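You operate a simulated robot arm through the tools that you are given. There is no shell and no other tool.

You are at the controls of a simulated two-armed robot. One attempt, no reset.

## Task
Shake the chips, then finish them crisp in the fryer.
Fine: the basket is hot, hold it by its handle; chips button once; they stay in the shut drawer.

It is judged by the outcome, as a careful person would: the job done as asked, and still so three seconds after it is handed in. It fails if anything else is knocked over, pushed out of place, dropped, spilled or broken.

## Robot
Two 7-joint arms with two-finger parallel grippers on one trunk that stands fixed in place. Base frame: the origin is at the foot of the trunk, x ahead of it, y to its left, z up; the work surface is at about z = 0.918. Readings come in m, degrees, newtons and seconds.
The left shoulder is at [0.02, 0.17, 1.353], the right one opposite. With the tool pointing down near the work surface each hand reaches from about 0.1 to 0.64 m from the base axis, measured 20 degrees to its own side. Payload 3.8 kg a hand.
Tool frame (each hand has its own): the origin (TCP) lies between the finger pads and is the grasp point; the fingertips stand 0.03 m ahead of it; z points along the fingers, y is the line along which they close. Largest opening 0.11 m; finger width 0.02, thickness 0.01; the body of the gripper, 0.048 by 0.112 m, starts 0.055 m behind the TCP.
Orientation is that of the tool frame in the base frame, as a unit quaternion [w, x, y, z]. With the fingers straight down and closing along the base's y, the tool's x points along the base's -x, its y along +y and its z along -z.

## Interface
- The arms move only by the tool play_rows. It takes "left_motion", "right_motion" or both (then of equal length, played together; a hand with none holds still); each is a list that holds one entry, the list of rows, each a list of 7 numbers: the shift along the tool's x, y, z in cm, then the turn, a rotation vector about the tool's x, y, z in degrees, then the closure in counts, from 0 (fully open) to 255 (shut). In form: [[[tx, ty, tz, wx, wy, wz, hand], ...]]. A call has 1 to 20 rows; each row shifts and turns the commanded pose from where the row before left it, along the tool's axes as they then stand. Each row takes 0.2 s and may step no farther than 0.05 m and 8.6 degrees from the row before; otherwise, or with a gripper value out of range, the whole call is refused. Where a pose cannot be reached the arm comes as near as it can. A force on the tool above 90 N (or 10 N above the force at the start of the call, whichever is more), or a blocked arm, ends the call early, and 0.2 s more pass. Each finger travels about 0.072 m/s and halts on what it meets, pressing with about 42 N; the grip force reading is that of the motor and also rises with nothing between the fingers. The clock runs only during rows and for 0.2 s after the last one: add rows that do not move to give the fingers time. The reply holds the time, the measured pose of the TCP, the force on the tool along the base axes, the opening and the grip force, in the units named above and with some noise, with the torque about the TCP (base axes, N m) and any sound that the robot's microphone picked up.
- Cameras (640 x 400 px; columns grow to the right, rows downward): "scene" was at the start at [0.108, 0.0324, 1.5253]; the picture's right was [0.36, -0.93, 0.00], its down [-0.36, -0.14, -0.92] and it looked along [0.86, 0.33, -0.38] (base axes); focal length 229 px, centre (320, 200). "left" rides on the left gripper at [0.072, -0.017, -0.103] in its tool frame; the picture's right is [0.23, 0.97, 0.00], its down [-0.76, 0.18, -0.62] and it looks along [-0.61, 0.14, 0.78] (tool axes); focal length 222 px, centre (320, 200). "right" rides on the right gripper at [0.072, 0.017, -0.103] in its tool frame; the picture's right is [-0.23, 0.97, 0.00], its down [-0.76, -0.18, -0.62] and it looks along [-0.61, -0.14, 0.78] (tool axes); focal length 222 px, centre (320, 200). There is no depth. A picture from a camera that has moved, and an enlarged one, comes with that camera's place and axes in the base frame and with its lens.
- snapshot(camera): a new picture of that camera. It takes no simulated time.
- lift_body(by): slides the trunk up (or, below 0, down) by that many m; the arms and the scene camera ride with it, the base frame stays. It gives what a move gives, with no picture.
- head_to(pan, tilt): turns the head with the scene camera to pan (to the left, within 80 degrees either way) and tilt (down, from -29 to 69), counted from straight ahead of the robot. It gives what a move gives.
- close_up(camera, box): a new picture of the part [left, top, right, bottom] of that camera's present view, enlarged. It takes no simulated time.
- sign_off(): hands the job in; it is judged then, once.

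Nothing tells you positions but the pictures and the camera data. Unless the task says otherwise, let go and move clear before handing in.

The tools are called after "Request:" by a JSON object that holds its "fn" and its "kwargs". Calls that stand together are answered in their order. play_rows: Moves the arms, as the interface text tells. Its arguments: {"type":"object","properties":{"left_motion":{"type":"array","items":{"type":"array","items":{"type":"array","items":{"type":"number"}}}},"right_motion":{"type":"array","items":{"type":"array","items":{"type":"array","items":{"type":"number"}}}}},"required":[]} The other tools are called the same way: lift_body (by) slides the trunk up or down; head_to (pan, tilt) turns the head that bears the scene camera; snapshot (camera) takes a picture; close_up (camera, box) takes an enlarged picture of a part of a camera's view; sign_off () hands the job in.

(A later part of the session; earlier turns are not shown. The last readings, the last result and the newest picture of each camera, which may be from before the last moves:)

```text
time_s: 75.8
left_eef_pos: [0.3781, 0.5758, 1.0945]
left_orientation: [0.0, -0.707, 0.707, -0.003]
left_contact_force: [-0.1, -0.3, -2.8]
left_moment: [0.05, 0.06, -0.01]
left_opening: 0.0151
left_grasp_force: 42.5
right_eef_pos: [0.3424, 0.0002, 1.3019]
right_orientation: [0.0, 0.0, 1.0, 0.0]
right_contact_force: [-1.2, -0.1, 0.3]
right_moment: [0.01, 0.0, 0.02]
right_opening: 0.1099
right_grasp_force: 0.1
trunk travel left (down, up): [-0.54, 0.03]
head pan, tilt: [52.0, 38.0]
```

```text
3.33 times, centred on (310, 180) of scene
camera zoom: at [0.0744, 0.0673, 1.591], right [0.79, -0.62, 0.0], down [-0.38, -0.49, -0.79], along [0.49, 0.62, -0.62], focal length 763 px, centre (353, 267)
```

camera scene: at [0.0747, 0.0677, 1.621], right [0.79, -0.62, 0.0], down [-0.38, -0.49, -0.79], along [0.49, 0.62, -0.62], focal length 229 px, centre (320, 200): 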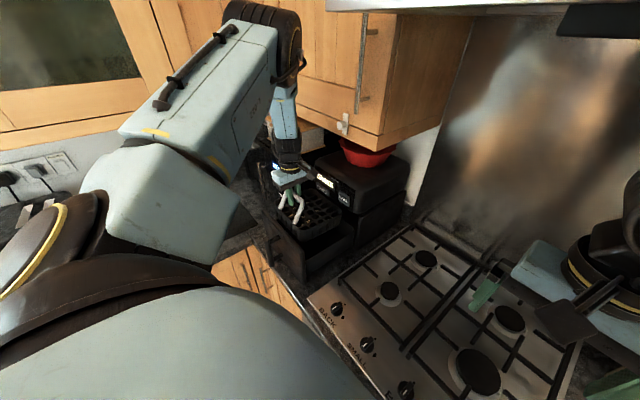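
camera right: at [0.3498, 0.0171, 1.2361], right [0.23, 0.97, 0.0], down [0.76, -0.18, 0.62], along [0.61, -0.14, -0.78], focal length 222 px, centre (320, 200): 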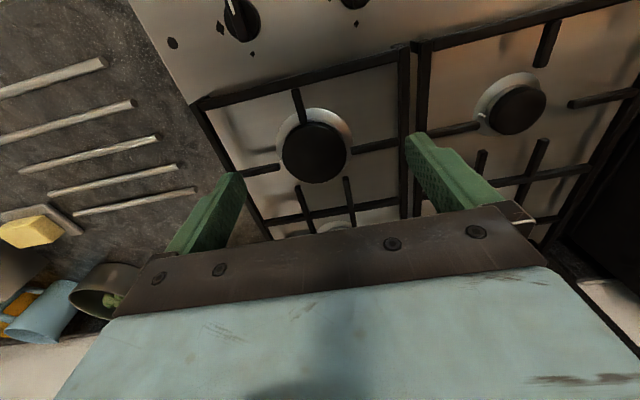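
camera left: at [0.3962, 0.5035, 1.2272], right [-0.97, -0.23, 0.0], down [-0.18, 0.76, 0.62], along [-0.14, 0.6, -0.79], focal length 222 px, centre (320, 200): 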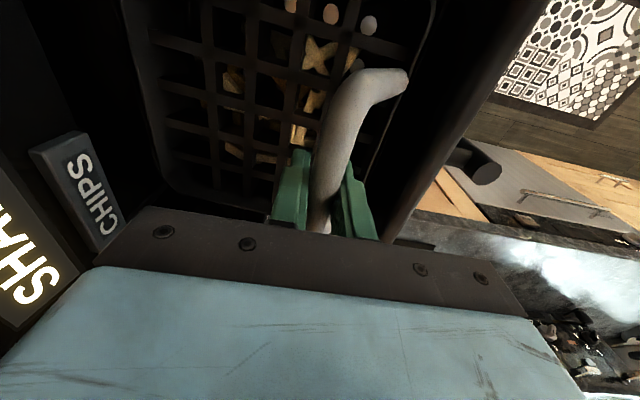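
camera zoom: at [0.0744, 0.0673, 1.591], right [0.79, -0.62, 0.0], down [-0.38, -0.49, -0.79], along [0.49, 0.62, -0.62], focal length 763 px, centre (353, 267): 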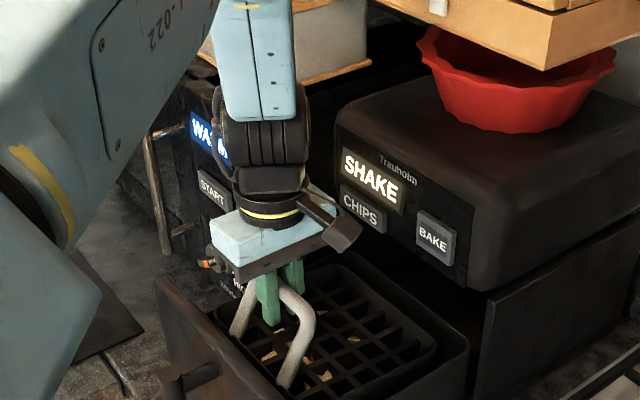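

The load is unchanged, so the basket is entering freely. I'll lower another 2.7 cm.

Request:
{"fn": "lift_body", "kwargs": {"by": -0.027}}

Request:
{"fn": "close_up", "kwargs": {"camera": "scene", "box": [230, 120, 390, 240]}}

Request:
{"fn": "snapshot", "kwargs": {"camera": "left"}}

```text
time_s: 76.5
left_eef_pos: [0.3779, 0.5763, 1.0675]
left_orientation: [0.0, 0.707, -0.707, 0.004]
left_contact_force: [0.4, 0.4, -3.2]
left_moment: [0.04, 0.09, 0.03]
left_opening: 0.0149
left_grasp_force: 42.3
right_eef_pos: [0.3428, 0.0016, 1.2747]
right_orientation: [0.0, 0.0, 1.0, 0.0]
right_contact_force: [0.0, -0.7, -0.1]
right_moment: [-0.03, -0.02, 0.02]
right_opening: 0.1099
right_grasp_force: 0.0
trunk travel left (down, up): [-0.513, 0.057]
head pan, tilt: [52.0, 38.0]
```

```text
3.33 times, centred on (310, 180) of scene
camera zoom: at [0.0748, 0.0676, 1.564], right [0.79, -0.62, 0.0], down [-0.38, -0.49, -0.79], along [0.48, 0.62, -0.62], focal length 763 px, centre (353, 267)
```

zoom: 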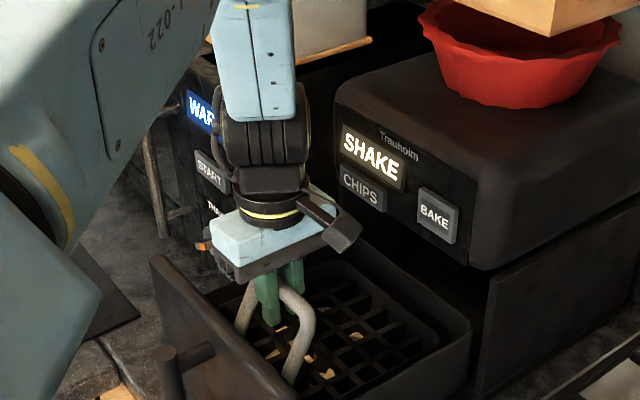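

```text
taken
camera left: at [0.3939, 0.5037, 1.17], right [-0.97, -0.23, 0.0], down [-0.18, 0.77, 0.62], along [-0.14, 0.6, -0.79], focal length 222 px, centre (320, 200)
```

left: 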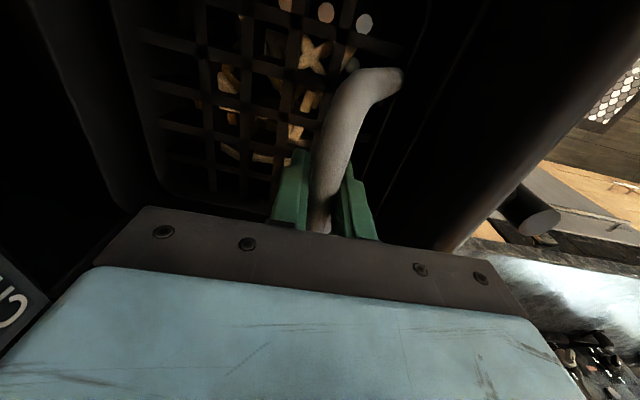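

It's 1 cm above its original height and still hanging freely. I'll lower the last centimetre in small steps.

Request:
{"fn": "lift_body", "kwargs": {"by": -0.006}}

Request:
{"fn": "lift_body", "kwargs": {"by": -0.004}}

Request:
{"fn": "close_up", "kwargs": {"camera": "scene", "box": [230, 120, 390, 240]}}

```text
time_s: 77.0
left_eef_pos: [0.3782, 0.5754, 1.0622]
left_orientation: [0.0, 0.707, -0.707, 0.004]
left_contact_force: [-1.1, 0.4, -2.5]
left_moment: [0.09, 0.0, 0.04]
left_opening: 0.0151
left_grasp_force: 42.2
right_eef_pos: [0.3422, 0.0007, 1.2676]
right_orientation: [-0.001, -0.001, 1.0, 0.0]
right_contact_force: [-0.1, -0.3, -0.2]
right_moment: [0.02, -0.01, 0.04]
right_opening: 0.1101
right_grasp_force: 0.0
trunk travel left (down, up): [-0.507, 0.063]
head pan, tilt: [52.0, 38.0]
```

```text
time_s: 77.6
left_eef_pos: [0.378, 0.5751, 1.0583]
left_orientation: [0.001, -0.707, 0.707, -0.004]
left_contact_force: [0.3, 0.7, 1.6]
left_moment: [-0.05, 0.05, 0.0]
left_opening: 0.0153
left_grasp_force: 41.9
right_eef_pos: [0.3421, 0.0016, 1.2649]
right_orientation: [0.0, 0.0, 1.0, 0.0]
right_contact_force: [0.3, 0.2, 0.8]
right_moment: [-0.02, 0.02, 0.01]
right_opening: 0.1101
right_grasp_force: 0.1
trunk travel left (down, up): [-0.503, 0.067]
head pan, tilt: [52.0, 38.0]
```

```text
3.33 times, centred on (310, 180) of scene
camera zoom: at [0.0742, 0.067, 1.5541], right [0.79, -0.62, 0.0], down [-0.38, -0.48, -0.79], along [0.49, 0.62, -0.62], focal length 763 px, centre (353, 267)
```

zoom: 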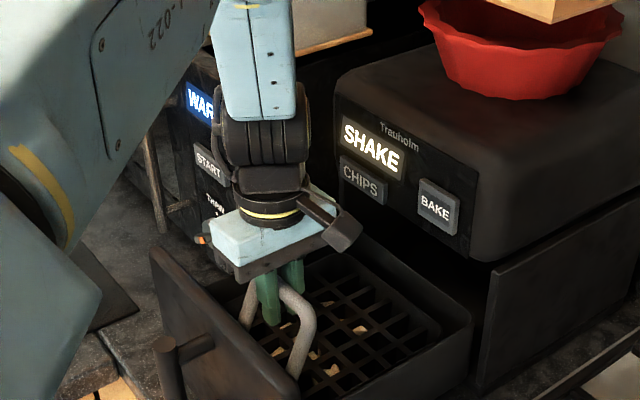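

The force flipped to +1.6 N: the basket is seated on the drawer floor at its original height. I'll open the fingers (only to 6 cm) and raise the trunk to lift the hand off.

Request:
{"fn": "play_rows", "kwargs": {"left_motion": [[[0, 0, 0, 0, 0, 0, 200], [0, 0, 0, 0, 0, 0, 116], [0, 0, 0, 0, 0, 0, 116], [0, 0, 0, 0, 0, 0, 116], [0, 0, 0, 0, 0, 0, 116]]]}}

Request:
{"fn": "snapshot", "kwargs": {"camera": "left"}}

Request:
{"fn": "close_up", "kwargs": {"camera": "scene", "box": [230, 120, 390, 240]}}

```text
time_s: 78.8
left_eef_pos: [0.3783, 0.5753, 1.0583]
left_orientation: [0.0, -0.706, 0.708, -0.004]
left_contact_force: [-0.1, -0.7, -0.3]
left_moment: [0.01, 0.01, -0.03]
left_opening: 0.0599
left_grasp_force: 0.1
right_eef_pos: [0.3409, 0.0008, 1.2647]
right_orientation: [0.001, 0.0, 1.0, -0.001]
right_contact_force: [0.0, -0.1, -0.2]
right_moment: [-0.01, 0.01, -0.01]
right_opening: 0.1099
right_grasp_force: 0.1
trunk travel left (down, up): [-0.503, 0.067]
head pan, tilt: [52.0, 38.0]
```

```text
taken
camera left: at [0.3938, 0.5035, 1.1602], right [-0.97, -0.23, 0.0], down [-0.18, 0.77, 0.62], along [-0.14, 0.6, -0.79], focal length 222 px, centre (320, 200)
```

left: 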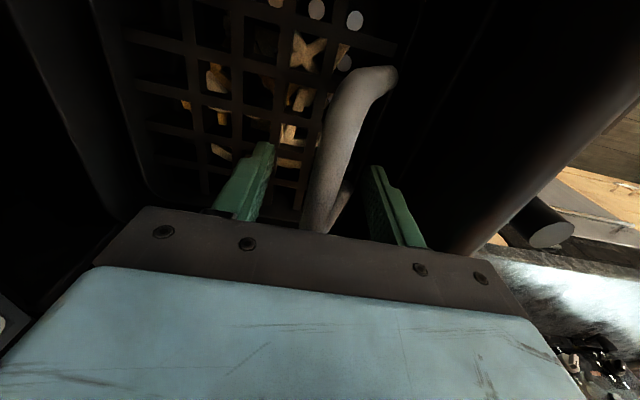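

```text
3.33 times, centred on (310, 180) of scene
camera zoom: at [0.0746, 0.0672, 1.554], right [0.79, -0.62, 0.0], down [-0.38, -0.49, -0.79], along [0.49, 0.62, -0.62], focal length 763 px, centre (353, 267)
```

zoom: 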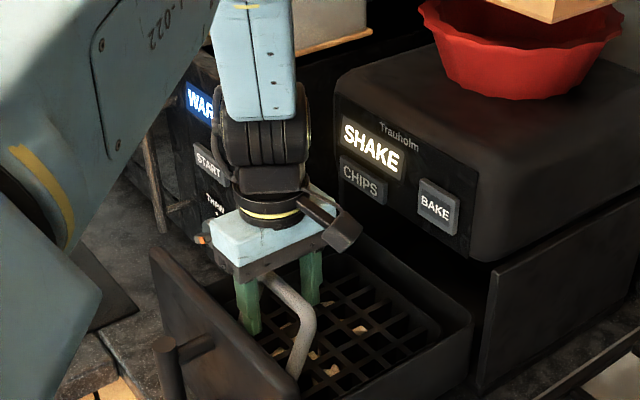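

The basket is released and sitting in place, with its handle upright as before. I'll raise the trunk to lift the fingers off the bar, then move the hand up and clear.

Request:
{"fn": "lift_body", "kwargs": {"by": 0.067}}

Request:
{"fn": "play_rows", "kwargs": {"left_motion": [[[-0.15, 0.25, -1.25, 0, 0, 0, 116], [-0.25, 0.25, -1.25, 0, 0, 0, 116], [-0.3, 0.1, -1.25, 0, 0, 0, 116], [-0.34, 0.1, -1.25, 0, 0, 0, 116], [0, 0, 0, 0, 0, 0, 116]]]}}

Request:
{"fn": "close_up", "kwargs": {"camera": "scene", "box": [230, 120, 390, 240]}}

Request:
{"fn": "snapshot", "kwargs": {"camera": "left"}}

```text
time_s: 79.8
left_eef_pos: [0.3789, 0.5754, 1.1245]
left_orientation: [0.0, -0.707, 0.707, -0.004]
left_contact_force: [-0.2, 1.5, -0.2]
left_moment: [-0.01, 0.0, -0.03]
left_opening: 0.0603
left_grasp_force: 0.0
right_eef_pos: [0.3426, 0.0015, 1.3319]
right_orientation: [0.0, 0.0, 1.0, 0.0]
right_contact_force: [-0.2, -1.0, 1.0]
right_moment: [0.01, -0.01, 0.0]
right_opening: 0.1098
right_grasp_force: 0.1
trunk travel left (down, up): [-0.57, 0.0]
head pan, tilt: [52.0, 38.0]
```

```text
time_s: 81.0
left_eef_pos: [0.3699, 0.5863, 1.1743]
left_orientation: [0.0, -0.707, 0.707, -0.005]
left_contact_force: [-0.4, 1.0, 0.4]
left_moment: [0.03, -0.01, 0.0]
left_opening: 0.0598
left_grasp_force: 0.0
right_eef_pos: [0.3421, 0.0008, 1.3306]
right_orientation: [0.0, 0.0, 1.0, 0.0]
right_contact_force: [0.2, -1.0, -0.5]
right_moment: [-0.01, -0.04, 0.03]
right_opening: 0.1099
right_grasp_force: 0.1
trunk travel left (down, up): [-0.57, 0.0]
head pan, tilt: [52.0, 38.0]
```

```text
3.33 times, centred on (310, 180) of scene
camera zoom: at [0.0748, 0.0674, 1.621], right [0.79, -0.62, 0.0], down [-0.38, -0.49, -0.79], along [0.48, 0.62, -0.62], focal length 763 px, centre (353, 267)
```

zoom: 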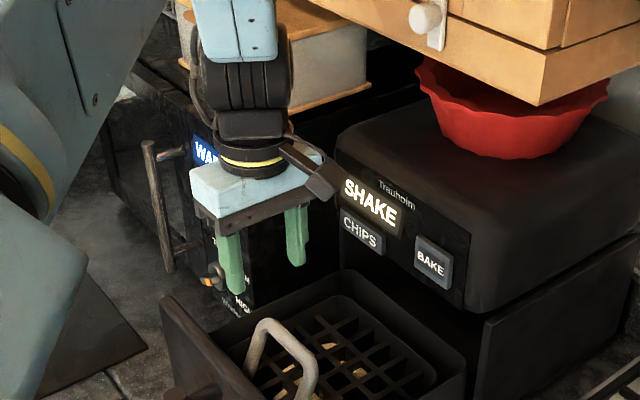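

```text
taken
camera left: at [0.3866, 0.5145, 1.2772], right [-0.97, -0.23, 0.0], down [-0.18, 0.77, 0.62], along [-0.14, 0.6, -0.79], focal length 222 px, centre (320, 200)
```

left: 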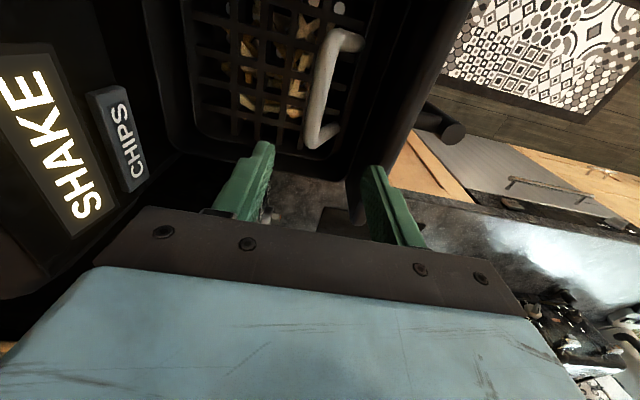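

The basket is seated inside the drawer with the chips under the grid, and the hand is clear. Next I need to shut the drawer, so I'll turn the hand back to its original yaw in place.

Request:
{"fn": "play_rows", "kwargs": {"left_motion": [[[0, 0, 0, 0, 0, 8.2, 116], [0, 0, 0, 0, 0, 8.2, 116], [0, 0, 0, 0, 0, 8.2, 116], [0, 0, 0, 0, 0, 8.2, 116], [0, 0, 0, 0, 0, 8.2, 116], [0, 0, 0, 0, 0, 8.2, 116], [0, 0, 0, 0, 0, 8.2, 116], [0, 0, 0, 0, 0, 8.2, 116], [0, 0, 0, 0, 0, 8.2, 116], [0, 0, 0, 0, 0, 8.2, 116], [0, 0, 0, 0, 0, 8, 116], [0, 0, 0, 0, 0, 0, 116]]]}}

Request:
{"fn": "snapshot", "kwargs": {"camera": "scene"}}

```text
time_s: 83.6
left_eef_pos: [0.3707, 0.5863, 1.1756]
left_orientation: [0.002, 0.001, 1.0, -0.002]
left_contact_force: [0.1, 0.2, 0.3]
left_moment: [-0.04, 0.0, -0.01]
left_opening: 0.0603
left_grasp_force: 0.1
right_eef_pos: [0.3419, 0.0018, 1.3325]
right_orientation: [-0.001, 0.0, 1.0, 0.0]
right_contact_force: [0.8, -0.7, -0.1]
right_moment: [-0.05, 0.02, -0.02]
right_opening: 0.1101
right_grasp_force: 0.0
trunk travel left (down, up): [-0.57, 0.0]
head pan, tilt: [52.0, 38.0]
```

```text
taken
camera scene: at [0.0746, 0.0672, 1.621], right [0.79, -0.62, 0.0], down [-0.38, -0.49, -0.79], along [0.49, 0.62, -0.62], focal length 229 px, centre (320, 200)
```

scene: 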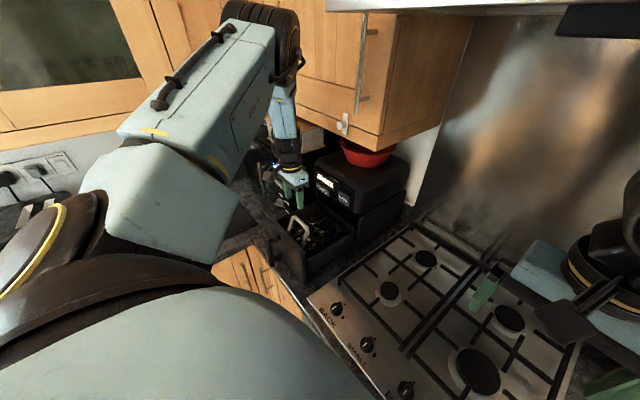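

The yaw is restored with no complaints. Now I'll pitch the hand forward in place (as for the original drawer grasp) and see whether the arm follows.

Request:
{"fn": "play_rows", "kwargs": {"left_motion": [[[0, 0, 0, 0, -8.33, 0, 116], [0, 0, 0, 0, -8.33, 0, 116], [0, 0, 0, 0, -8.33, 0, 116], [0, 0, 0, 0, 0, 0, 116]]]}}

Request:
{"fn": "snapshot", "kwargs": {"camera": "scene"}}

Request:
{"fn": "snapshot", "kwargs": {"camera": "left"}}

```text
time_s: 84.6
left_eef_pos: [0.3714, 0.5859, 1.1748]
left_orientation: [0.219, 0.0, 0.976, -0.002]
left_contact_force: [1.0, -0.2, -0.7]
left_moment: [0.01, 0.04, 0.01]
left_opening: 0.0601
left_grasp_force: 0.1
right_eef_pos: [0.3427, 0.001, 1.3317]
right_orientation: [0.0, 0.0, 1.0, 0.0]
right_contact_force: [0.9, -0.3, 0.3]
right_moment: [0.02, 0.0, -0.01]
right_opening: 0.1099
right_grasp_force: 0.1
trunk travel left (down, up): [-0.57, 0.0]
head pan, tilt: [52.0, 38.0]
```

```text
taken
camera scene: at [0.0757, 0.0664, 1.621], right [0.79, -0.62, 0.0], down [-0.38, -0.48, -0.79], along [0.48, 0.62, -0.62], focal length 229 px, centre (320, 200)
```

scene: 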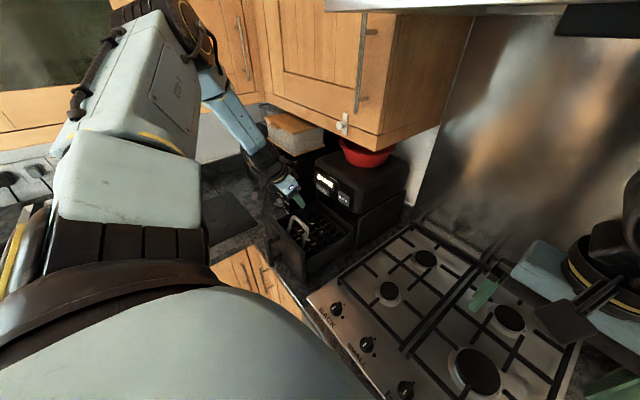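

```text
taken
camera left: at [0.2611, 0.5686, 1.2358], right [-0.2, 0.97, -0.1], down [0.42, 0.18, 0.89], along [0.88, 0.14, -0.45], focal length 222 px, centre (320, 200)
```

left: 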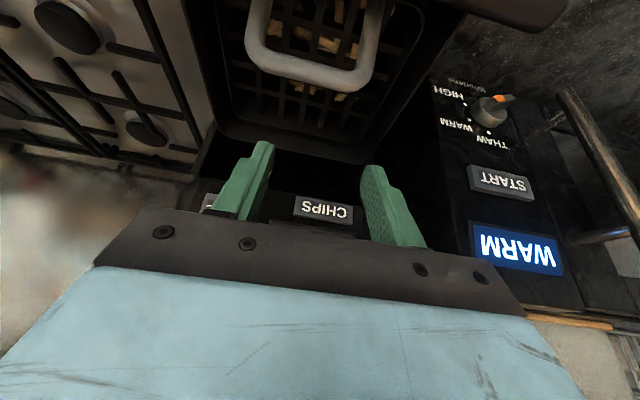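

The elbow swung back out to the left, so the arm has recovered its original, freer posture. I'll finish the pitch to 40° below horizontal.

Request:
{"fn": "play_rows", "kwargs": {"left_motion": [[[0, 0, 0, 0, -8.33, 0, 116], [0, 0, 0, 0, -8.33, 0, 116], [0, 0, 0, 0, -8.33, 0, 116], [0, 0, 0, 0, 0, 0, 116]]]}}

Request:
{"fn": "snapshot", "kwargs": {"camera": "scene"}}

Request:
{"fn": "snapshot", "kwargs": {"camera": "left"}}

```text
time_s: 85.6
left_eef_pos: [0.3637, 0.5837, 1.1649]
left_orientation: [0.412, 0.002, 0.911, -0.003]
left_contact_force: [7.9, 1.0, 8.4]
left_moment: [-0.07, 0.95, -0.01]
left_opening: 0.0601
left_grasp_force: 0.1
right_eef_pos: [0.3406, 0.0014, 1.3323]
right_orientation: [0.0, 0.0, 1.0, 0.0]
right_contact_force: [-0.1, 0.4, 0.9]
right_moment: [-0.03, -0.06, 0.01]
right_opening: 0.1102
right_grasp_force: 0.1
trunk travel left (down, up): [-0.57, 0.0]
head pan, tilt: [52.0, 38.0]
```

```text
taken
camera scene: at [0.0736, 0.068, 1.6208], right [0.79, -0.62, 0.0], down [-0.38, -0.49, -0.79], along [0.49, 0.62, -0.62], focal length 229 px, centre (320, 200)
```

scene: 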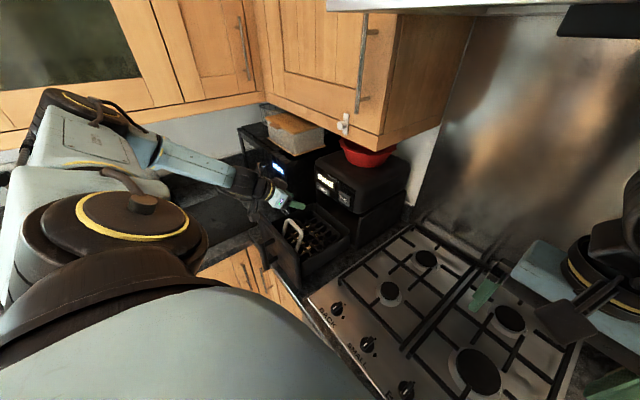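

```text
taken
camera left: at [0.2362, 0.5689, 1.1765], right [-0.14, 0.97, -0.17], down [0.04, 0.18, 0.98], along [0.99, 0.14, -0.06], focal length 222 px, centre (320, 200)
```

left: 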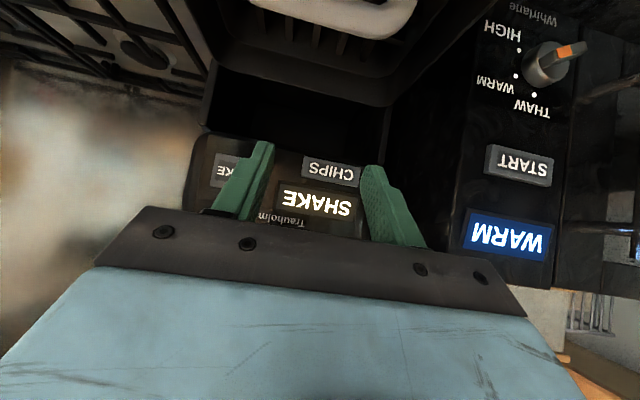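

The elbow is fully back in its original left-side posture, but the hand reads about 11 N and is 1 cm off its commanded pose. I'll hold still a moment to see whether that was just the arm settling or a real contact.

Request:
{"fn": "play_rows", "kwargs": {"left_motion": [[[0, 0, 0, 0, 0, 0, 116], [0, 0, 0, 0, 0, 0, 116]]]}}

Request:
{"fn": "close_up", "kwargs": {"camera": "scene", "box": [200, 130, 400, 280]}}

```text
time_s: 86.2
left_eef_pos: [0.3692, 0.5867, 1.1741]
left_orientation: [0.425, -0.002, 0.905, -0.003]
left_contact_force: [0.0, 0.8, 1.1]
left_moment: [-0.01, -0.04, -0.02]
left_opening: 0.0598
left_grasp_force: 0.2
right_eef_pos: [0.3394, 0.0023, 1.3329]
right_orientation: [0.0, 0.0, 1.0, 0.0]
right_contact_force: [-0.1, 0.3, 1.3]
right_moment: [-0.05, -0.04, 0.01]
right_opening: 0.1099
right_grasp_force: 0.0
trunk travel left (down, up): [-0.57, 0.0]
head pan, tilt: [52.0, 38.0]
```

```text
2.67 times, centred on (300, 205) of scene
camera zoom: at [0.0733, 0.0688, 1.621], right [0.79, -0.62, 0.0], down [-0.38, -0.49, -0.79], along [0.49, 0.62, -0.62], focal length 610 px, centre (373, 187)
```

zoom: 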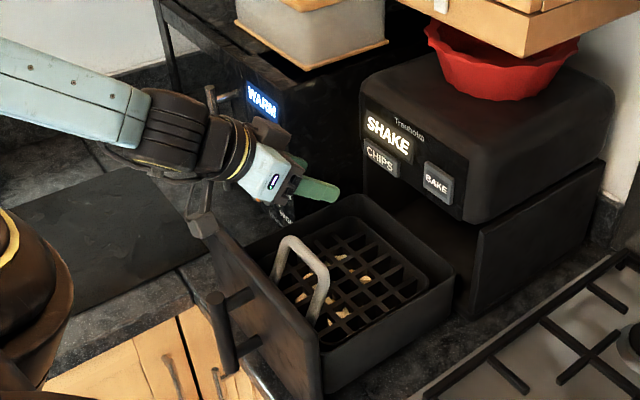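

It settled to zero force and the right pose, so that was only the arm swinging over; the drawer and basket are undisturbed. Next I'll draw the hand back above the drawer's own handle so I can come down over it.

Request:
{"fn": "play_rows", "kwargs": {"left_motion": [[[1.32, -0.44, -2.38, 0, 0, 0, 116], [1.32, -0.44, -2.38, 0, 0, 0, 116], [0, 0, 0, 0, 0, 0, 116]]]}}

Request:
{"fn": "snapshot", "kwargs": {"camera": "scene"}}

```text
time_s: 87.0
left_eef_pos: [0.3171, 0.5772, 1.1843]
left_orientation: [0.424, -0.001, 0.906, -0.003]
left_contact_force: [-0.5, 0.3, -0.1]
left_moment: [0.02, 0.0, -0.04]
left_opening: 0.0602
left_grasp_force: 0.1
right_eef_pos: [0.3421, 0.0013, 1.3316]
right_orientation: [0.0, 0.0, 1.0, 0.0]
right_contact_force: [0.5, 0.3, -0.3]
right_moment: [-0.02, 0.02, 0.02]
right_opening: 0.11
right_grasp_force: 0.1
trunk travel left (down, up): [-0.57, 0.0]
head pan, tilt: [52.0, 38.0]
```

```text
taken
camera scene: at [0.0756, 0.0671, 1.621], right [0.79, -0.62, 0.0], down [-0.38, -0.49, -0.79], along [0.48, 0.62, -0.62], focal length 229 px, centre (320, 200)
```

scene: 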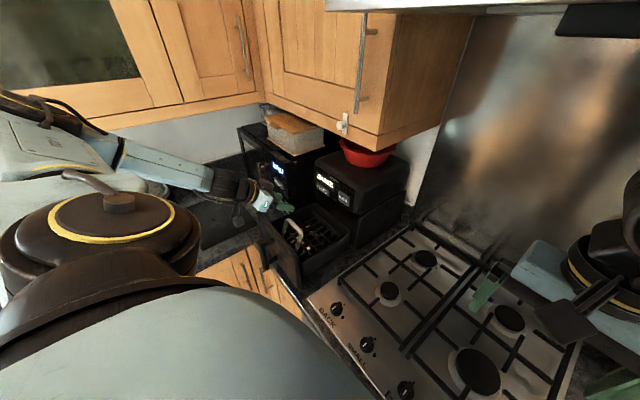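

The arm follows well. I'll continue back toward the point above the drawer handle at x≈0.236.

Request:
{"fn": "play_rows", "kwargs": {"left_motion": [[[1.34, -0.41, -2.43, 0, 0, 0, 60], [1.34, -0.41, -2.43, 0, 0, 0, 0], [1.34, -0.41, -2.43, 0, 0, 0, 0], [0, 0, 0, 0, 0, 0, 0]]]}}

Request:
{"fn": "close_up", "kwargs": {"camera": "scene", "box": [200, 130, 400, 280]}}

Request:
{"fn": "snapshot", "kwargs": {"camera": "left"}}

```text
time_s: 88.0
left_eef_pos: [0.236, 0.5668, 1.2]
left_orientation: [0.425, -0.002, 0.905, -0.003]
left_contact_force: [0.2, -0.6, 0.3]
left_moment: [-0.02, -0.01, -0.01]
left_opening: 0.1102
left_grasp_force: 0.1
right_eef_pos: [0.3422, 0.0014, 1.3311]
right_orientation: [0.0, 0.001, 1.0, 0.0]
right_contact_force: [-0.5, -0.6, -1.1]
right_moment: [0.04, 0.02, -0.02]
right_opening: 0.1102
right_grasp_force: 0.1
trunk travel left (down, up): [-0.57, 0.0]
head pan, tilt: [52.0, 38.0]
```

```text
2.67 times, centred on (300, 205) of scene
camera zoom: at [0.0754, 0.0676, 1.6209], right [0.79, -0.62, 0.0], down [-0.38, -0.49, -0.79], along [0.48, 0.62, -0.62], focal length 610 px, centre (373, 187)
```

zoom: 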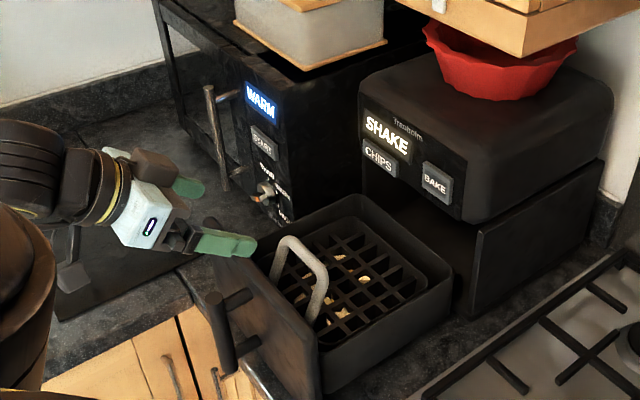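

```text
taken
camera left: at [0.109, 0.5486, 1.2097], right [-0.14, 0.97, -0.18], down [0.01, 0.18, 0.98], along [0.99, 0.14, -0.03], focal length 222 px, centre (320, 200)
```

left: 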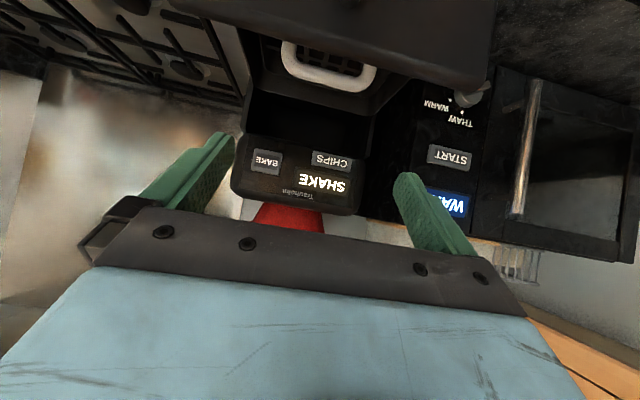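

The hand is directly above the drawer handle at (0.236, 0.567, 1.20), fingers fully open. I'll zoom in to confirm where the handle bar is before lowering over it.

Request:
{"fn": "close_up", "kwargs": {"camera": "scene", "box": [230, 195, 310, 265]}}

Request:
{"fn": "close_up", "kwargs": {"camera": "left", "box": [160, 0, 480, 200]}}

```text
5.71 times, centred on (270, 230) of scene
camera zoom: at [0.0754, 0.0676, 1.6209], right [0.79, -0.62, 0.0], down [-0.38, -0.49, -0.79], along [0.48, 0.62, -0.62], focal length 1307 px, centre (606, 29)
```

zoom: 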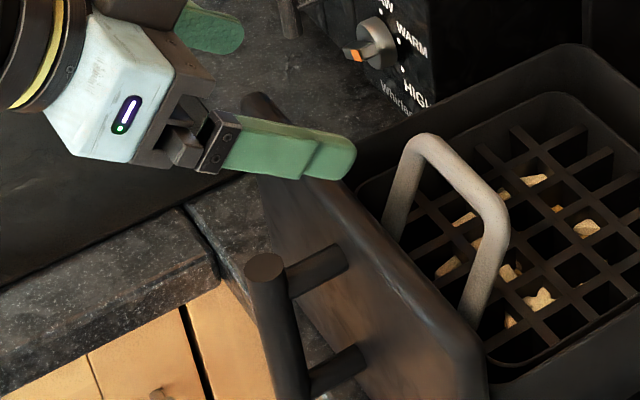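

```text
2.00 times, centred on (320, 100) of left
camera zoom: at [0.109, 0.5486, 1.2097], right [-0.14, 0.97, -0.18], down [0.01, 0.18, 0.98], along [0.99, 0.14, -0.03], focal length 444 px, centre (320, 400)
```

zoom: 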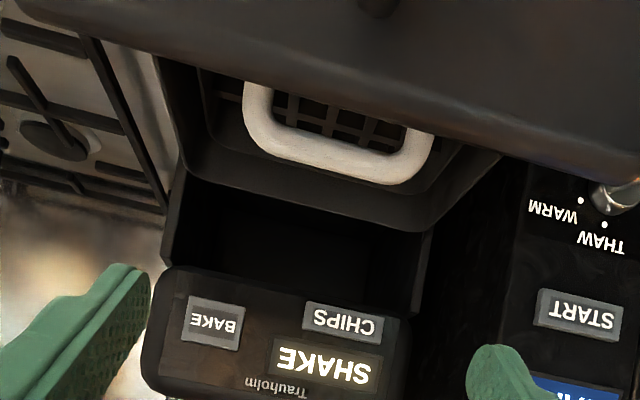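

The drawer handle's bar top is at about (0.23, 0.566, 1.075), right between the open fingers in plan. I'll lower the trunk 18.8 cm so the fingers slide down either side of the bar.

Request:
{"fn": "lift_body", "kwargs": {"by": -0.1}}

Request:
{"fn": "snapshot", "kwargs": {"camera": "scene"}}

Request:
{"fn": "snapshot", "kwargs": {"camera": "left"}}

```text
time_s: 89.3
left_eef_pos: [0.2354, 0.5653, 1.1008]
left_orientation: [0.425, -0.001, 0.905, -0.003]
left_contact_force: [0.1, 0.7, 0.9]
left_moment: [0.01, 0.01, -0.01]
left_opening: 0.11
left_grasp_force: 0.1
right_eef_pos: [0.3418, 0.0006, 1.2321]
right_orientation: [0.0, 0.001, 1.0, 0.0]
right_contact_force: [-0.3, 0.1, -0.1]
right_moment: [0.02, 0.01, -0.02]
right_opening: 0.1101
right_grasp_force: 0.0
trunk travel left (down, up): [-0.47, 0.1]
head pan, tilt: [52.0, 38.0]
```

```text
taken
camera scene: at [0.0745, 0.0671, 1.5211], right [0.79, -0.62, 0.0], down [-0.38, -0.49, -0.79], along [0.49, 0.62, -0.62], focal length 229 px, centre (320, 200)
```

scene: 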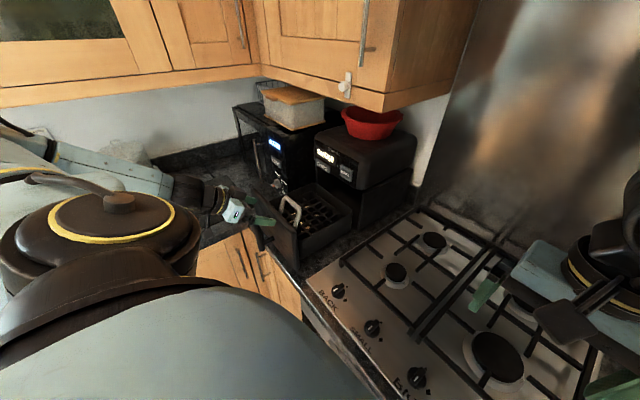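

```text
taken
camera left: at [0.1086, 0.5484, 1.11], right [-0.14, 0.97, -0.18], down [0.01, 0.18, 0.98], along [0.99, 0.14, -0.03], focal length 222 px, centre (320, 200)
```

left: 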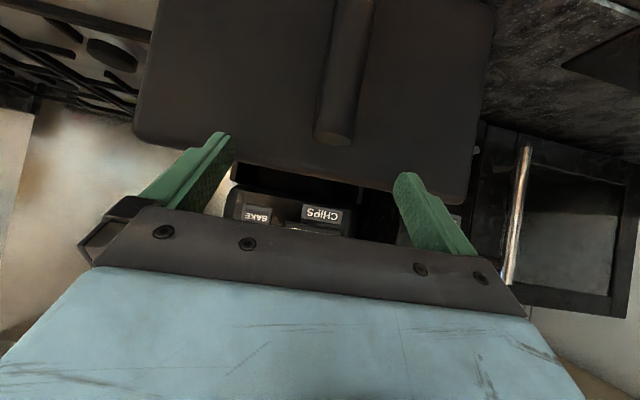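

The bar is coming in right between the fingers. I'll lower the remaining 8.8 cm.

Request:
{"fn": "lift_body", "kwargs": {"by": -0.088}}

Request:
{"fn": "snapshot", "kwargs": {"camera": "left"}}

Request:
{"fn": "snapshot", "kwargs": {"camera": "scene"}}

```text
time_s: 90.6
left_eef_pos: [0.2339, 0.5662, 1.0134]
left_orientation: [0.425, -0.001, 0.905, -0.002]
left_contact_force: [-0.2, -0.5, -0.1]
left_moment: [0.02, -0.02, 0.02]
left_opening: 0.11
left_grasp_force: 0.0
right_eef_pos: [0.3417, 0.0002, 1.1443]
right_orientation: [-0.001, 0.0, 1.0, 0.0]
right_contact_force: [0.3, 0.2, 0.0]
right_moment: [0.03, 0.02, -0.02]
right_opening: 0.1099
right_grasp_force: 0.0
trunk travel left (down, up): [-0.382, 0.188]
head pan, tilt: [52.0, 38.0]
```

```text
taken
camera left: at [0.1086, 0.5485, 1.022], right [-0.15, 0.97, -0.18], down [0.01, 0.18, 0.98], along [0.99, 0.14, -0.03], focal length 222 px, centre (320, 200)
```

left: 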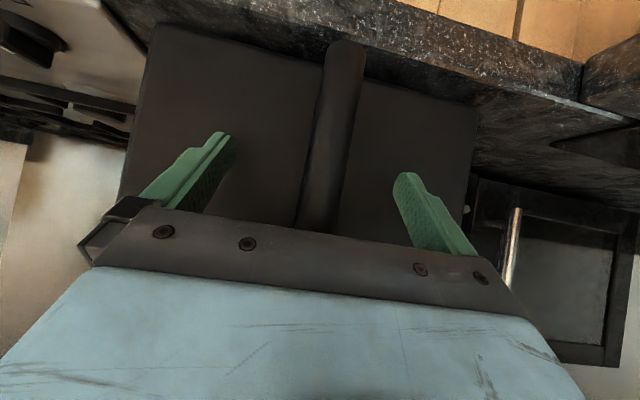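

```text
taken
camera scene: at [0.0745, 0.0672, 1.4331], right [0.79, -0.62, 0.0], down [-0.38, -0.49, -0.79], along [0.49, 0.62, -0.62], focal length 229 px, centre (320, 200)
```

scene: 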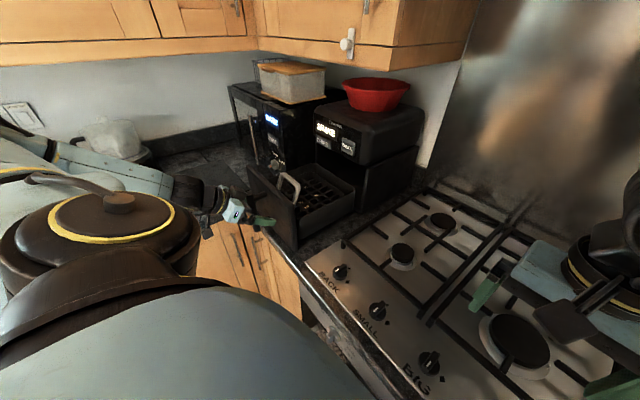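

The bar sits between the fingers at (0.234, 0.566, 1.013), just as in the first grasp. I'll close on it.

Request:
{"fn": "play_rows", "kwargs": {"left_motion": [[[0, 0, 0, 0, 0, 0, 255], [0, 0, 0, 0, 0, 0, 255], [0, 0, 0, 0, 0, 0, 255], [0, 0, 0, 0, 0, 0, 255], [0, 0, 0, 0, 0, 0, 255], [0, 0, 0, 0, 0, 0, 255]]]}}

Request:
{"fn": "close_up", "kwargs": {"camera": "scene", "box": [230, 130, 390, 250]}}

```text
time_s: 92.0
left_eef_pos: [0.2358, 0.5653, 1.014]
left_orientation: [0.424, -0.001, 0.905, -0.002]
left_contact_force: [0.2, -2.3, -2.2]
left_moment: [0.64, -0.28, -0.06]
left_opening: 0.0219
left_grasp_force: 44.9
right_eef_pos: [0.3419, 0.0003, 1.1449]
right_orientation: [0.0, 0.0, 1.0, 0.0]
right_contact_force: [0.1, 0.4, 0.3]
right_moment: [0.0, -0.01, -0.01]
right_opening: 0.1102
right_grasp_force: 0.1
trunk travel left (down, up): [-0.382, 0.188]
head pan, tilt: [52.0, 38.0]
```

```text
3.33 times, centred on (310, 190) of scene
camera zoom: at [0.0746, 0.0669, 1.433], right [0.79, -0.62, 0.0], down [-0.38, -0.48, -0.79], along [0.49, 0.62, -0.62], focal length 763 px, centre (353, 233)
```

zoom: 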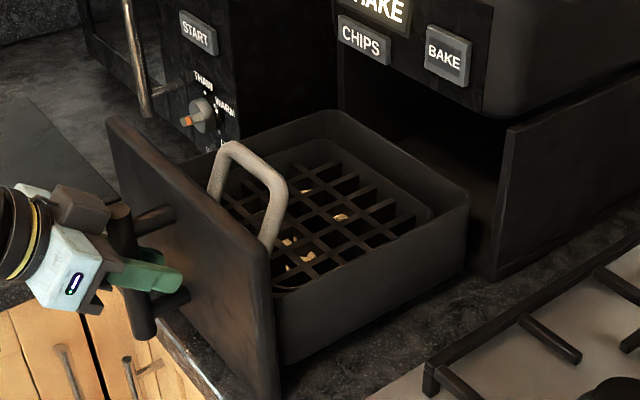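

The drawer handle is firmly gripped and the basket sits properly inside. I'll push the drawer in 8 cm and check.

Request:
{"fn": "play_rows", "kwargs": {"left_motion": [[[-0.965, 0, 1.15, 0, 0, 0, 255], [-0.965, 0, 1.15, 0, 0, 0, 255], [-0.965, 0, 1.15, 0, 0, 0, 255], [-0.965, 0, 1.15, 0, 0, 0, 255], [-0.965, 0, 1.15, 0, 0, 0, 255], [0, 0, 0, 0, 0, 0, 255]]]}}

Request:
{"fn": "close_up", "kwargs": {"camera": "scene", "box": [230, 130, 390, 250]}}

```text
time_s: 93.4
left_eef_pos: [0.3112, 0.5658, 1.013]
left_orientation: [0.424, -0.001, 0.905, -0.003]
left_contact_force: [0.5, -5.1, -6.0]
left_moment: [0.64, -0.17, 0.06]
left_opening: 0.0216
left_grasp_force: 44.6
right_eef_pos: [0.3421, 0.001, 1.1439]
right_orientation: [0.0, 0.0, 1.0, 0.0]
right_contact_force: [-0.1, -1.0, -0.4]
right_moment: [-0.01, -0.01, -0.02]
right_opening: 0.1099
right_grasp_force: 0.1
trunk travel left (down, up): [-0.382, 0.188]
head pan, tilt: [52.0, 38.0]
```

```text
3.33 times, centred on (310, 190) of scene
camera zoom: at [0.0749, 0.0671, 1.433], right [0.79, -0.62, 0.0], down [-0.38, -0.48, -0.79], along [0.48, 0.62, -0.62], focal length 763 px, centre (353, 233)
```

zoom: 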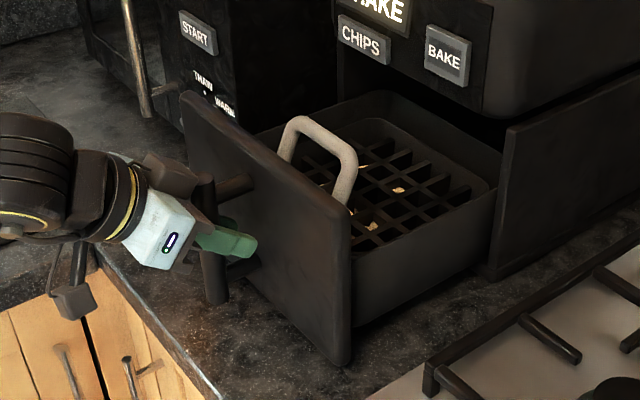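

The drawer slides in smoothly. I'll continue another 9 cm.

Request:
{"fn": "play_rows", "kwargs": {"left_motion": [[[-0.965, 0, 1.15, 0, 0, 0, 255], [-0.965, 0, 1.15, 0, 0, 0, 255], [-0.965, 0, 1.15, 0, 0, 0, 255], [-0.965, 0, 1.15, 0, 0, 0, 255], [-0.965, 0, 1.15, 0, 0, 0, 255], [-0.965, 0, 1.15, 0, 0, 0, 255], [0, 0, 0, 0, 0, 0, 255]]]}}

Request:
{"fn": "close_up", "kwargs": {"camera": "scene", "box": [230, 130, 390, 250]}}

```text
time_s: 95.0
left_eef_pos: [0.4014, 0.5656, 1.0135]
left_orientation: [0.423, 0.0, 0.906, -0.004]
left_contact_force: [-1.0, -10.1, -14.6]
left_moment: [0.78, -0.68, -0.02]
left_opening: 0.0217
left_grasp_force: 44.8
right_eef_pos: [0.341, -0.0004, 1.1439]
right_orientation: [0.0, 0.0, 1.0, 0.0]
right_contact_force: [-0.7, 1.0, -0.5]
right_moment: [0.02, 0.02, 0.02]
right_opening: 0.1101
right_grasp_force: 0.1
trunk travel left (down, up): [-0.382, 0.188]
head pan, tilt: [52.0, 38.0]
```

```text
3.33 times, centred on (310, 190) of scene
camera zoom: at [0.0753, 0.0669, 1.4329], right [0.79, -0.62, 0.0], down [-0.38, -0.48, -0.79], along [0.48, 0.62, -0.62], focal length 763 px, centre (353, 233)
```

zoom: 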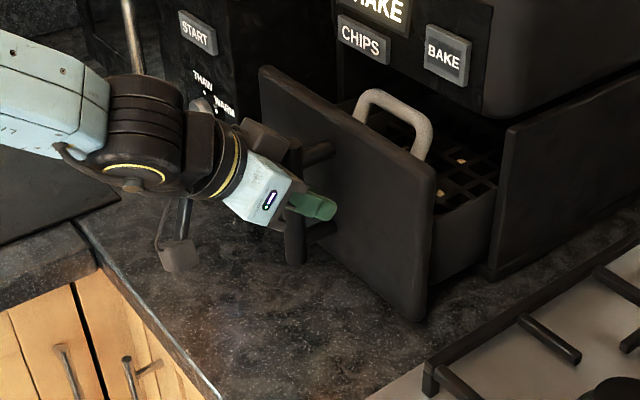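

The basket handle is about to pass under the fryer's top, as it did on the way out. I'll relax the small side load and push another 6 cm.

Request:
{"fn": "play_rows", "kwargs": {"left_motion": [[[0.115, -0.1, 0.096, 0, 0, 0, 255], [-0.965, 0, 1.15, 0, 0, 0, 255], [-0.965, 0, 1.15, 0, 0, 0, 255], [-0.965, 0, 1.15, 0, 0, 0, 255], [-0.965, 0, 1.15, 0, 0, 0, 255], [0, 0, 0, 0, 0, 0, 255]]]}}

Request:
{"fn": "close_up", "kwargs": {"camera": "scene", "box": [230, 130, 390, 250]}}

```text
time_s: 96.4
left_eef_pos: [0.461, 0.5655, 1.0129]
left_orientation: [0.425, -0.001, 0.905, -0.002]
left_contact_force: [0.0, 0.5, 0.8]
left_moment: [0.52, 1.22, 0.08]
left_opening: 0.0217
left_grasp_force: 45.3
right_eef_pos: [0.3429, 0.0009, 1.1445]
right_orientation: [-0.001, 0.0, 1.0, 0.0]
right_contact_force: [0.3, -0.6, -0.9]
right_moment: [0.02, -0.01, 0.02]
right_opening: 0.11
right_grasp_force: 0.1
trunk travel left (down, up): [-0.382, 0.188]
head pan, tilt: [52.0, 38.0]
```

```text
3.33 times, centred on (310, 190) of scene
camera zoom: at [0.0746, 0.0673, 1.4331], right [0.79, -0.62, 0.0], down [-0.38, -0.49, -0.79], along [0.49, 0.62, -0.62], focal length 763 px, centre (353, 233)
```

zoom: 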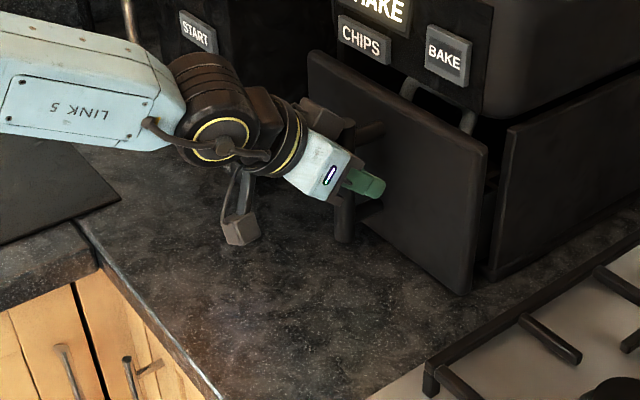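

Only about 1.5 cm remains. I'll push slowly until it meets the stop.

Request:
{"fn": "play_rows", "kwargs": {"left_motion": [[[-0.32, 0, 0.385, 0, 0, 0, 255], [-0.32, 0, 0.385, 0, 0, 0, 255], [-0.32, 0, 0.385, 0, 0, 0, 255], [-0.2, 0, 0.24, 0, 0, 0, 255], [0, 0, 0, 0, 0, 0, 255]]]}}

Request:
{"fn": "close_up", "kwargs": {"camera": "scene", "box": [230, 110, 410, 240]}}

```text
time_s: 97.6
left_eef_pos: [0.4791, 0.5642, 1.0121]
left_orientation: [0.425, -0.001, 0.905, -0.003]
left_contact_force: [0.2, 6.9, -0.4]
left_moment: [0.62, 0.33, -0.08]
left_opening: 0.0217
left_grasp_force: 44.8
right_eef_pos: [0.3407, 0.0028, 1.1447]
right_orientation: [0.0, 0.0, 1.0, 0.001]
right_contact_force: [1.3, 0.5, 0.1]
right_moment: [-0.03, 0.01, 0.02]
right_opening: 0.11
right_grasp_force: 0.0
trunk travel left (down, up): [-0.382, 0.188]
head pan, tilt: [52.0, 38.0]
```

```text
3.08 times, centred on (320, 175) of scene
camera zoom: at [0.0746, 0.068, 1.433], right [0.79, -0.62, 0.0], down [-0.38, -0.49, -0.79], along [0.49, 0.62, -0.62], focal length 704 px, centre (320, 277)
```

zoom: 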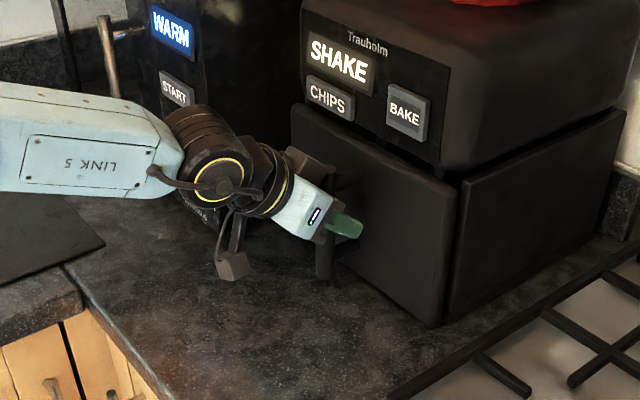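

The drawer looks flush, but there's no stop force yet. I'll nudge 5 mm further to make sure it's fully home.

Request:
{"fn": "play_rows", "kwargs": {"left_motion": [[[-0.13, 0, 0.154, 0, 0, 0, 255], [-0.13, 0, 0.154, 0, 0, 0, 255], [-0.13, 0, 0.154, 0, 0, 0, 255], [0, 0, 0, 0, 0, 0, 255]]]}}

Request:
{"fn": "close_up", "kwargs": {"camera": "scene", "box": [290, 130, 390, 220]}}

```text
time_s: 98.6
left_eef_pos: [0.4846, 0.5649, 1.0129]
left_orientation: [0.424, -0.001, 0.905, -0.003]
left_contact_force: [-2.5, 6.7, 0.6]
left_moment: [0.49, -0.25, -0.08]
left_opening: 0.0218
left_grasp_force: 45.1
right_eef_pos: [0.3411, 0.0014, 1.1437]
right_orientation: [0.0, 0.0, 1.0, -0.001]
right_contact_force: [-0.8, -0.6, 0.5]
right_moment: [0.0, -0.02, -0.01]
right_opening: 0.1099
right_grasp_force: 0.1
trunk travel left (down, up): [-0.382, 0.188]
head pan, tilt: [52.0, 38.0]
```

```text
4.44 times, centred on (340, 175) of scene
camera zoom: at [0.074, 0.0681, 1.433], right [0.79, -0.62, 0.0], down [-0.38, -0.49, -0.79], along [0.49, 0.62, -0.62], focal length 1017 px, centre (231, 311)
```

zoom: 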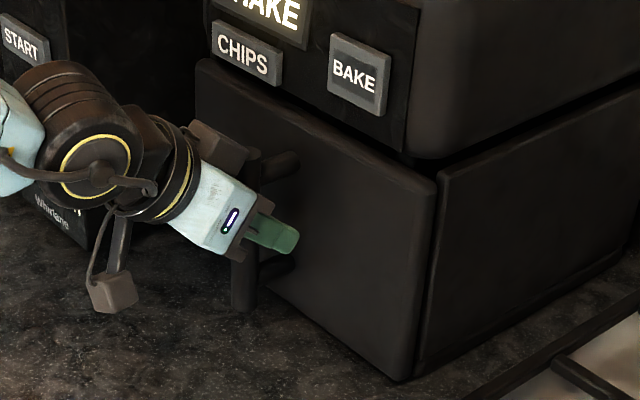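

It's at x=0.4846 with only a slight push-back. I'll nudge another 2 mm to tell whether it's against its stop.

Request:
{"fn": "play_rows", "kwargs": {"left_motion": [[[-0.13, 0, 0.154, 0, 0, 0, 255], [0, 0, 0, 0, 0, 0, 255]]]}}

Request:
{"fn": "snapshot", "kwargs": {"camera": "left"}}

```text
time_s: 99.2
left_eef_pos: [0.4849, 0.5656, 1.0121]
left_orientation: [0.424, -0.002, 0.905, -0.002]
left_contact_force: [-16.1, 6.0, 0.8]
left_moment: [0.5, -1.0, -0.13]
left_opening: 0.0217
left_grasp_force: 45.0
right_eef_pos: [0.3392, 0.0021, 1.1442]
right_orientation: [0.001, 0.0, 1.0, 0.0]
right_contact_force: [0.5, -0.1, 0.0]
right_moment: [0.02, 0.01, 0.0]
right_opening: 0.11
right_grasp_force: 0.0
trunk travel left (down, up): [-0.382, 0.188]
head pan, tilt: [52.0, 38.0]
```

```text
taken
camera left: at [0.3584, 0.548, 1.0219], right [-0.15, 0.97, -0.18], down [0.01, 0.18, 0.98], along [0.99, 0.14, -0.03], focal length 222 px, centre (320, 200)
```

left: 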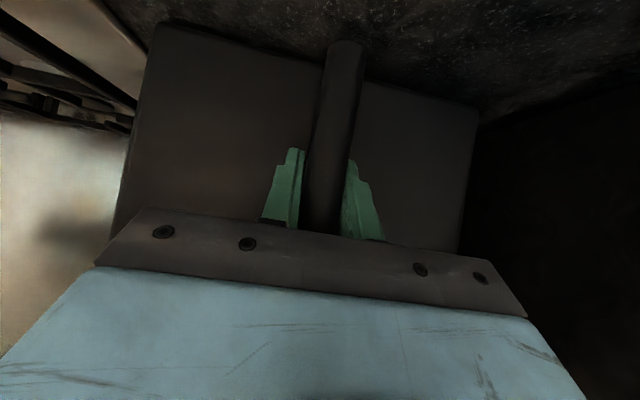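

Now the push-back jumped to 16 N at the same position, so the drawer is fully shut against its stop. I'll ease off the pressure, open the fingers, and back straight away from the handle.

Request:
{"fn": "play_rows", "kwargs": {"left_motion": [[[0.12, 0, -0.145, 0, 0, 0, 255], [0, 0, 0, 0, 0, 0, 255], [0, 0, 0, 0, 0, 0, 128], [0, 0, 0, 0, 0, 0, 0], [0, 0, 0, 0, 0, 0, 0], [0, 0, 0, 0, 0, 0, 0], [0, 0, 0, 0, 0, 0, 0]]]}}

Request:
{"fn": "play_rows", "kwargs": {"left_motion": [[[0.965, 0, -1.15, 0, 0, 0, 0], [1.29, 0, -1.53, 0, 0, 0, 0], [1.29, 0, -1.53, 0, 0, 0, 0], [1.29, 0, -1.53, 0, 0, 0, 0], [1.29, 0, -1.53, 0, 0, 0, 0], [0, 0, 0, 0, 0, 0, 0]]]}}

Request:
{"fn": "close_up", "kwargs": {"camera": "scene", "box": [250, 100, 410, 220]}}

Request:
{"fn": "snapshot", "kwargs": {"camera": "left"}}

```text
time_s: 100.8
left_eef_pos: [0.4858, 0.5643, 1.0136]
left_orientation: [0.425, -0.001, 0.905, -0.003]
left_contact_force: [-0.3, -0.2, -0.3]
left_moment: [-0.01, 0.0, 0.0]
left_opening: 0.11
left_grasp_force: 0.1
right_eef_pos: [0.342, 0.0004, 1.1444]
right_orientation: [0.0, -0.001, 1.0, 0.0]
right_contact_force: [0.1, 0.1, 0.2]
right_moment: [-0.01, 0.01, 0.01]
right_opening: 0.1102
right_grasp_force: 0.2
trunk travel left (down, up): [-0.382, 0.188]
head pan, tilt: [52.0, 38.0]
```

```text
time_s: 102.2
left_eef_pos: [0.3887, 0.5644, 1.0119]
left_orientation: [0.425, -0.001, 0.905, -0.003]
left_contact_force: [0.8, 0.1, -0.3]
left_moment: [0.02, 0.0, 0.02]
left_opening: 0.11
left_grasp_force: 0.1
right_eef_pos: [0.3427, 0.0006, 1.1437]
right_orientation: [0.0, 0.0, 1.0, 0.0]
right_contact_force: [0.3, -0.6, -0.7]
right_moment: [0.01, -0.03, -0.02]
right_opening: 0.11
right_grasp_force: 0.1
trunk travel left (down, up): [-0.382, 0.188]
head pan, tilt: [52.0, 38.0]
```

```text
3.33 times, centred on (330, 160) of scene
camera zoom: at [0.0749, 0.0673, 1.433], right [0.79, -0.62, 0.0], down [-0.38, -0.49, -0.79], along [0.48, 0.62, -0.62], focal length 763 px, centre (287, 333)
```

zoom: 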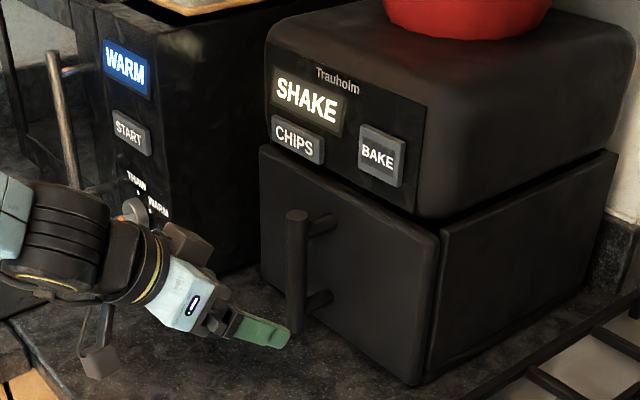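

```text
taken
camera left: at [0.2634, 0.5478, 1.0213], right [-0.15, 0.97, -0.18], down [0.01, 0.18, 0.98], along [0.99, 0.14, -0.03], focal length 222 px, centre (320, 200)
```

left: 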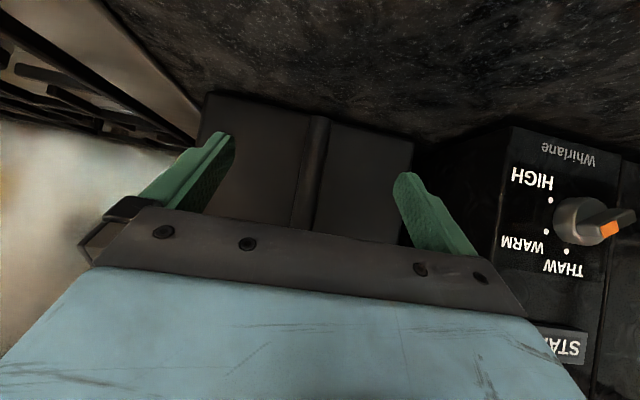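

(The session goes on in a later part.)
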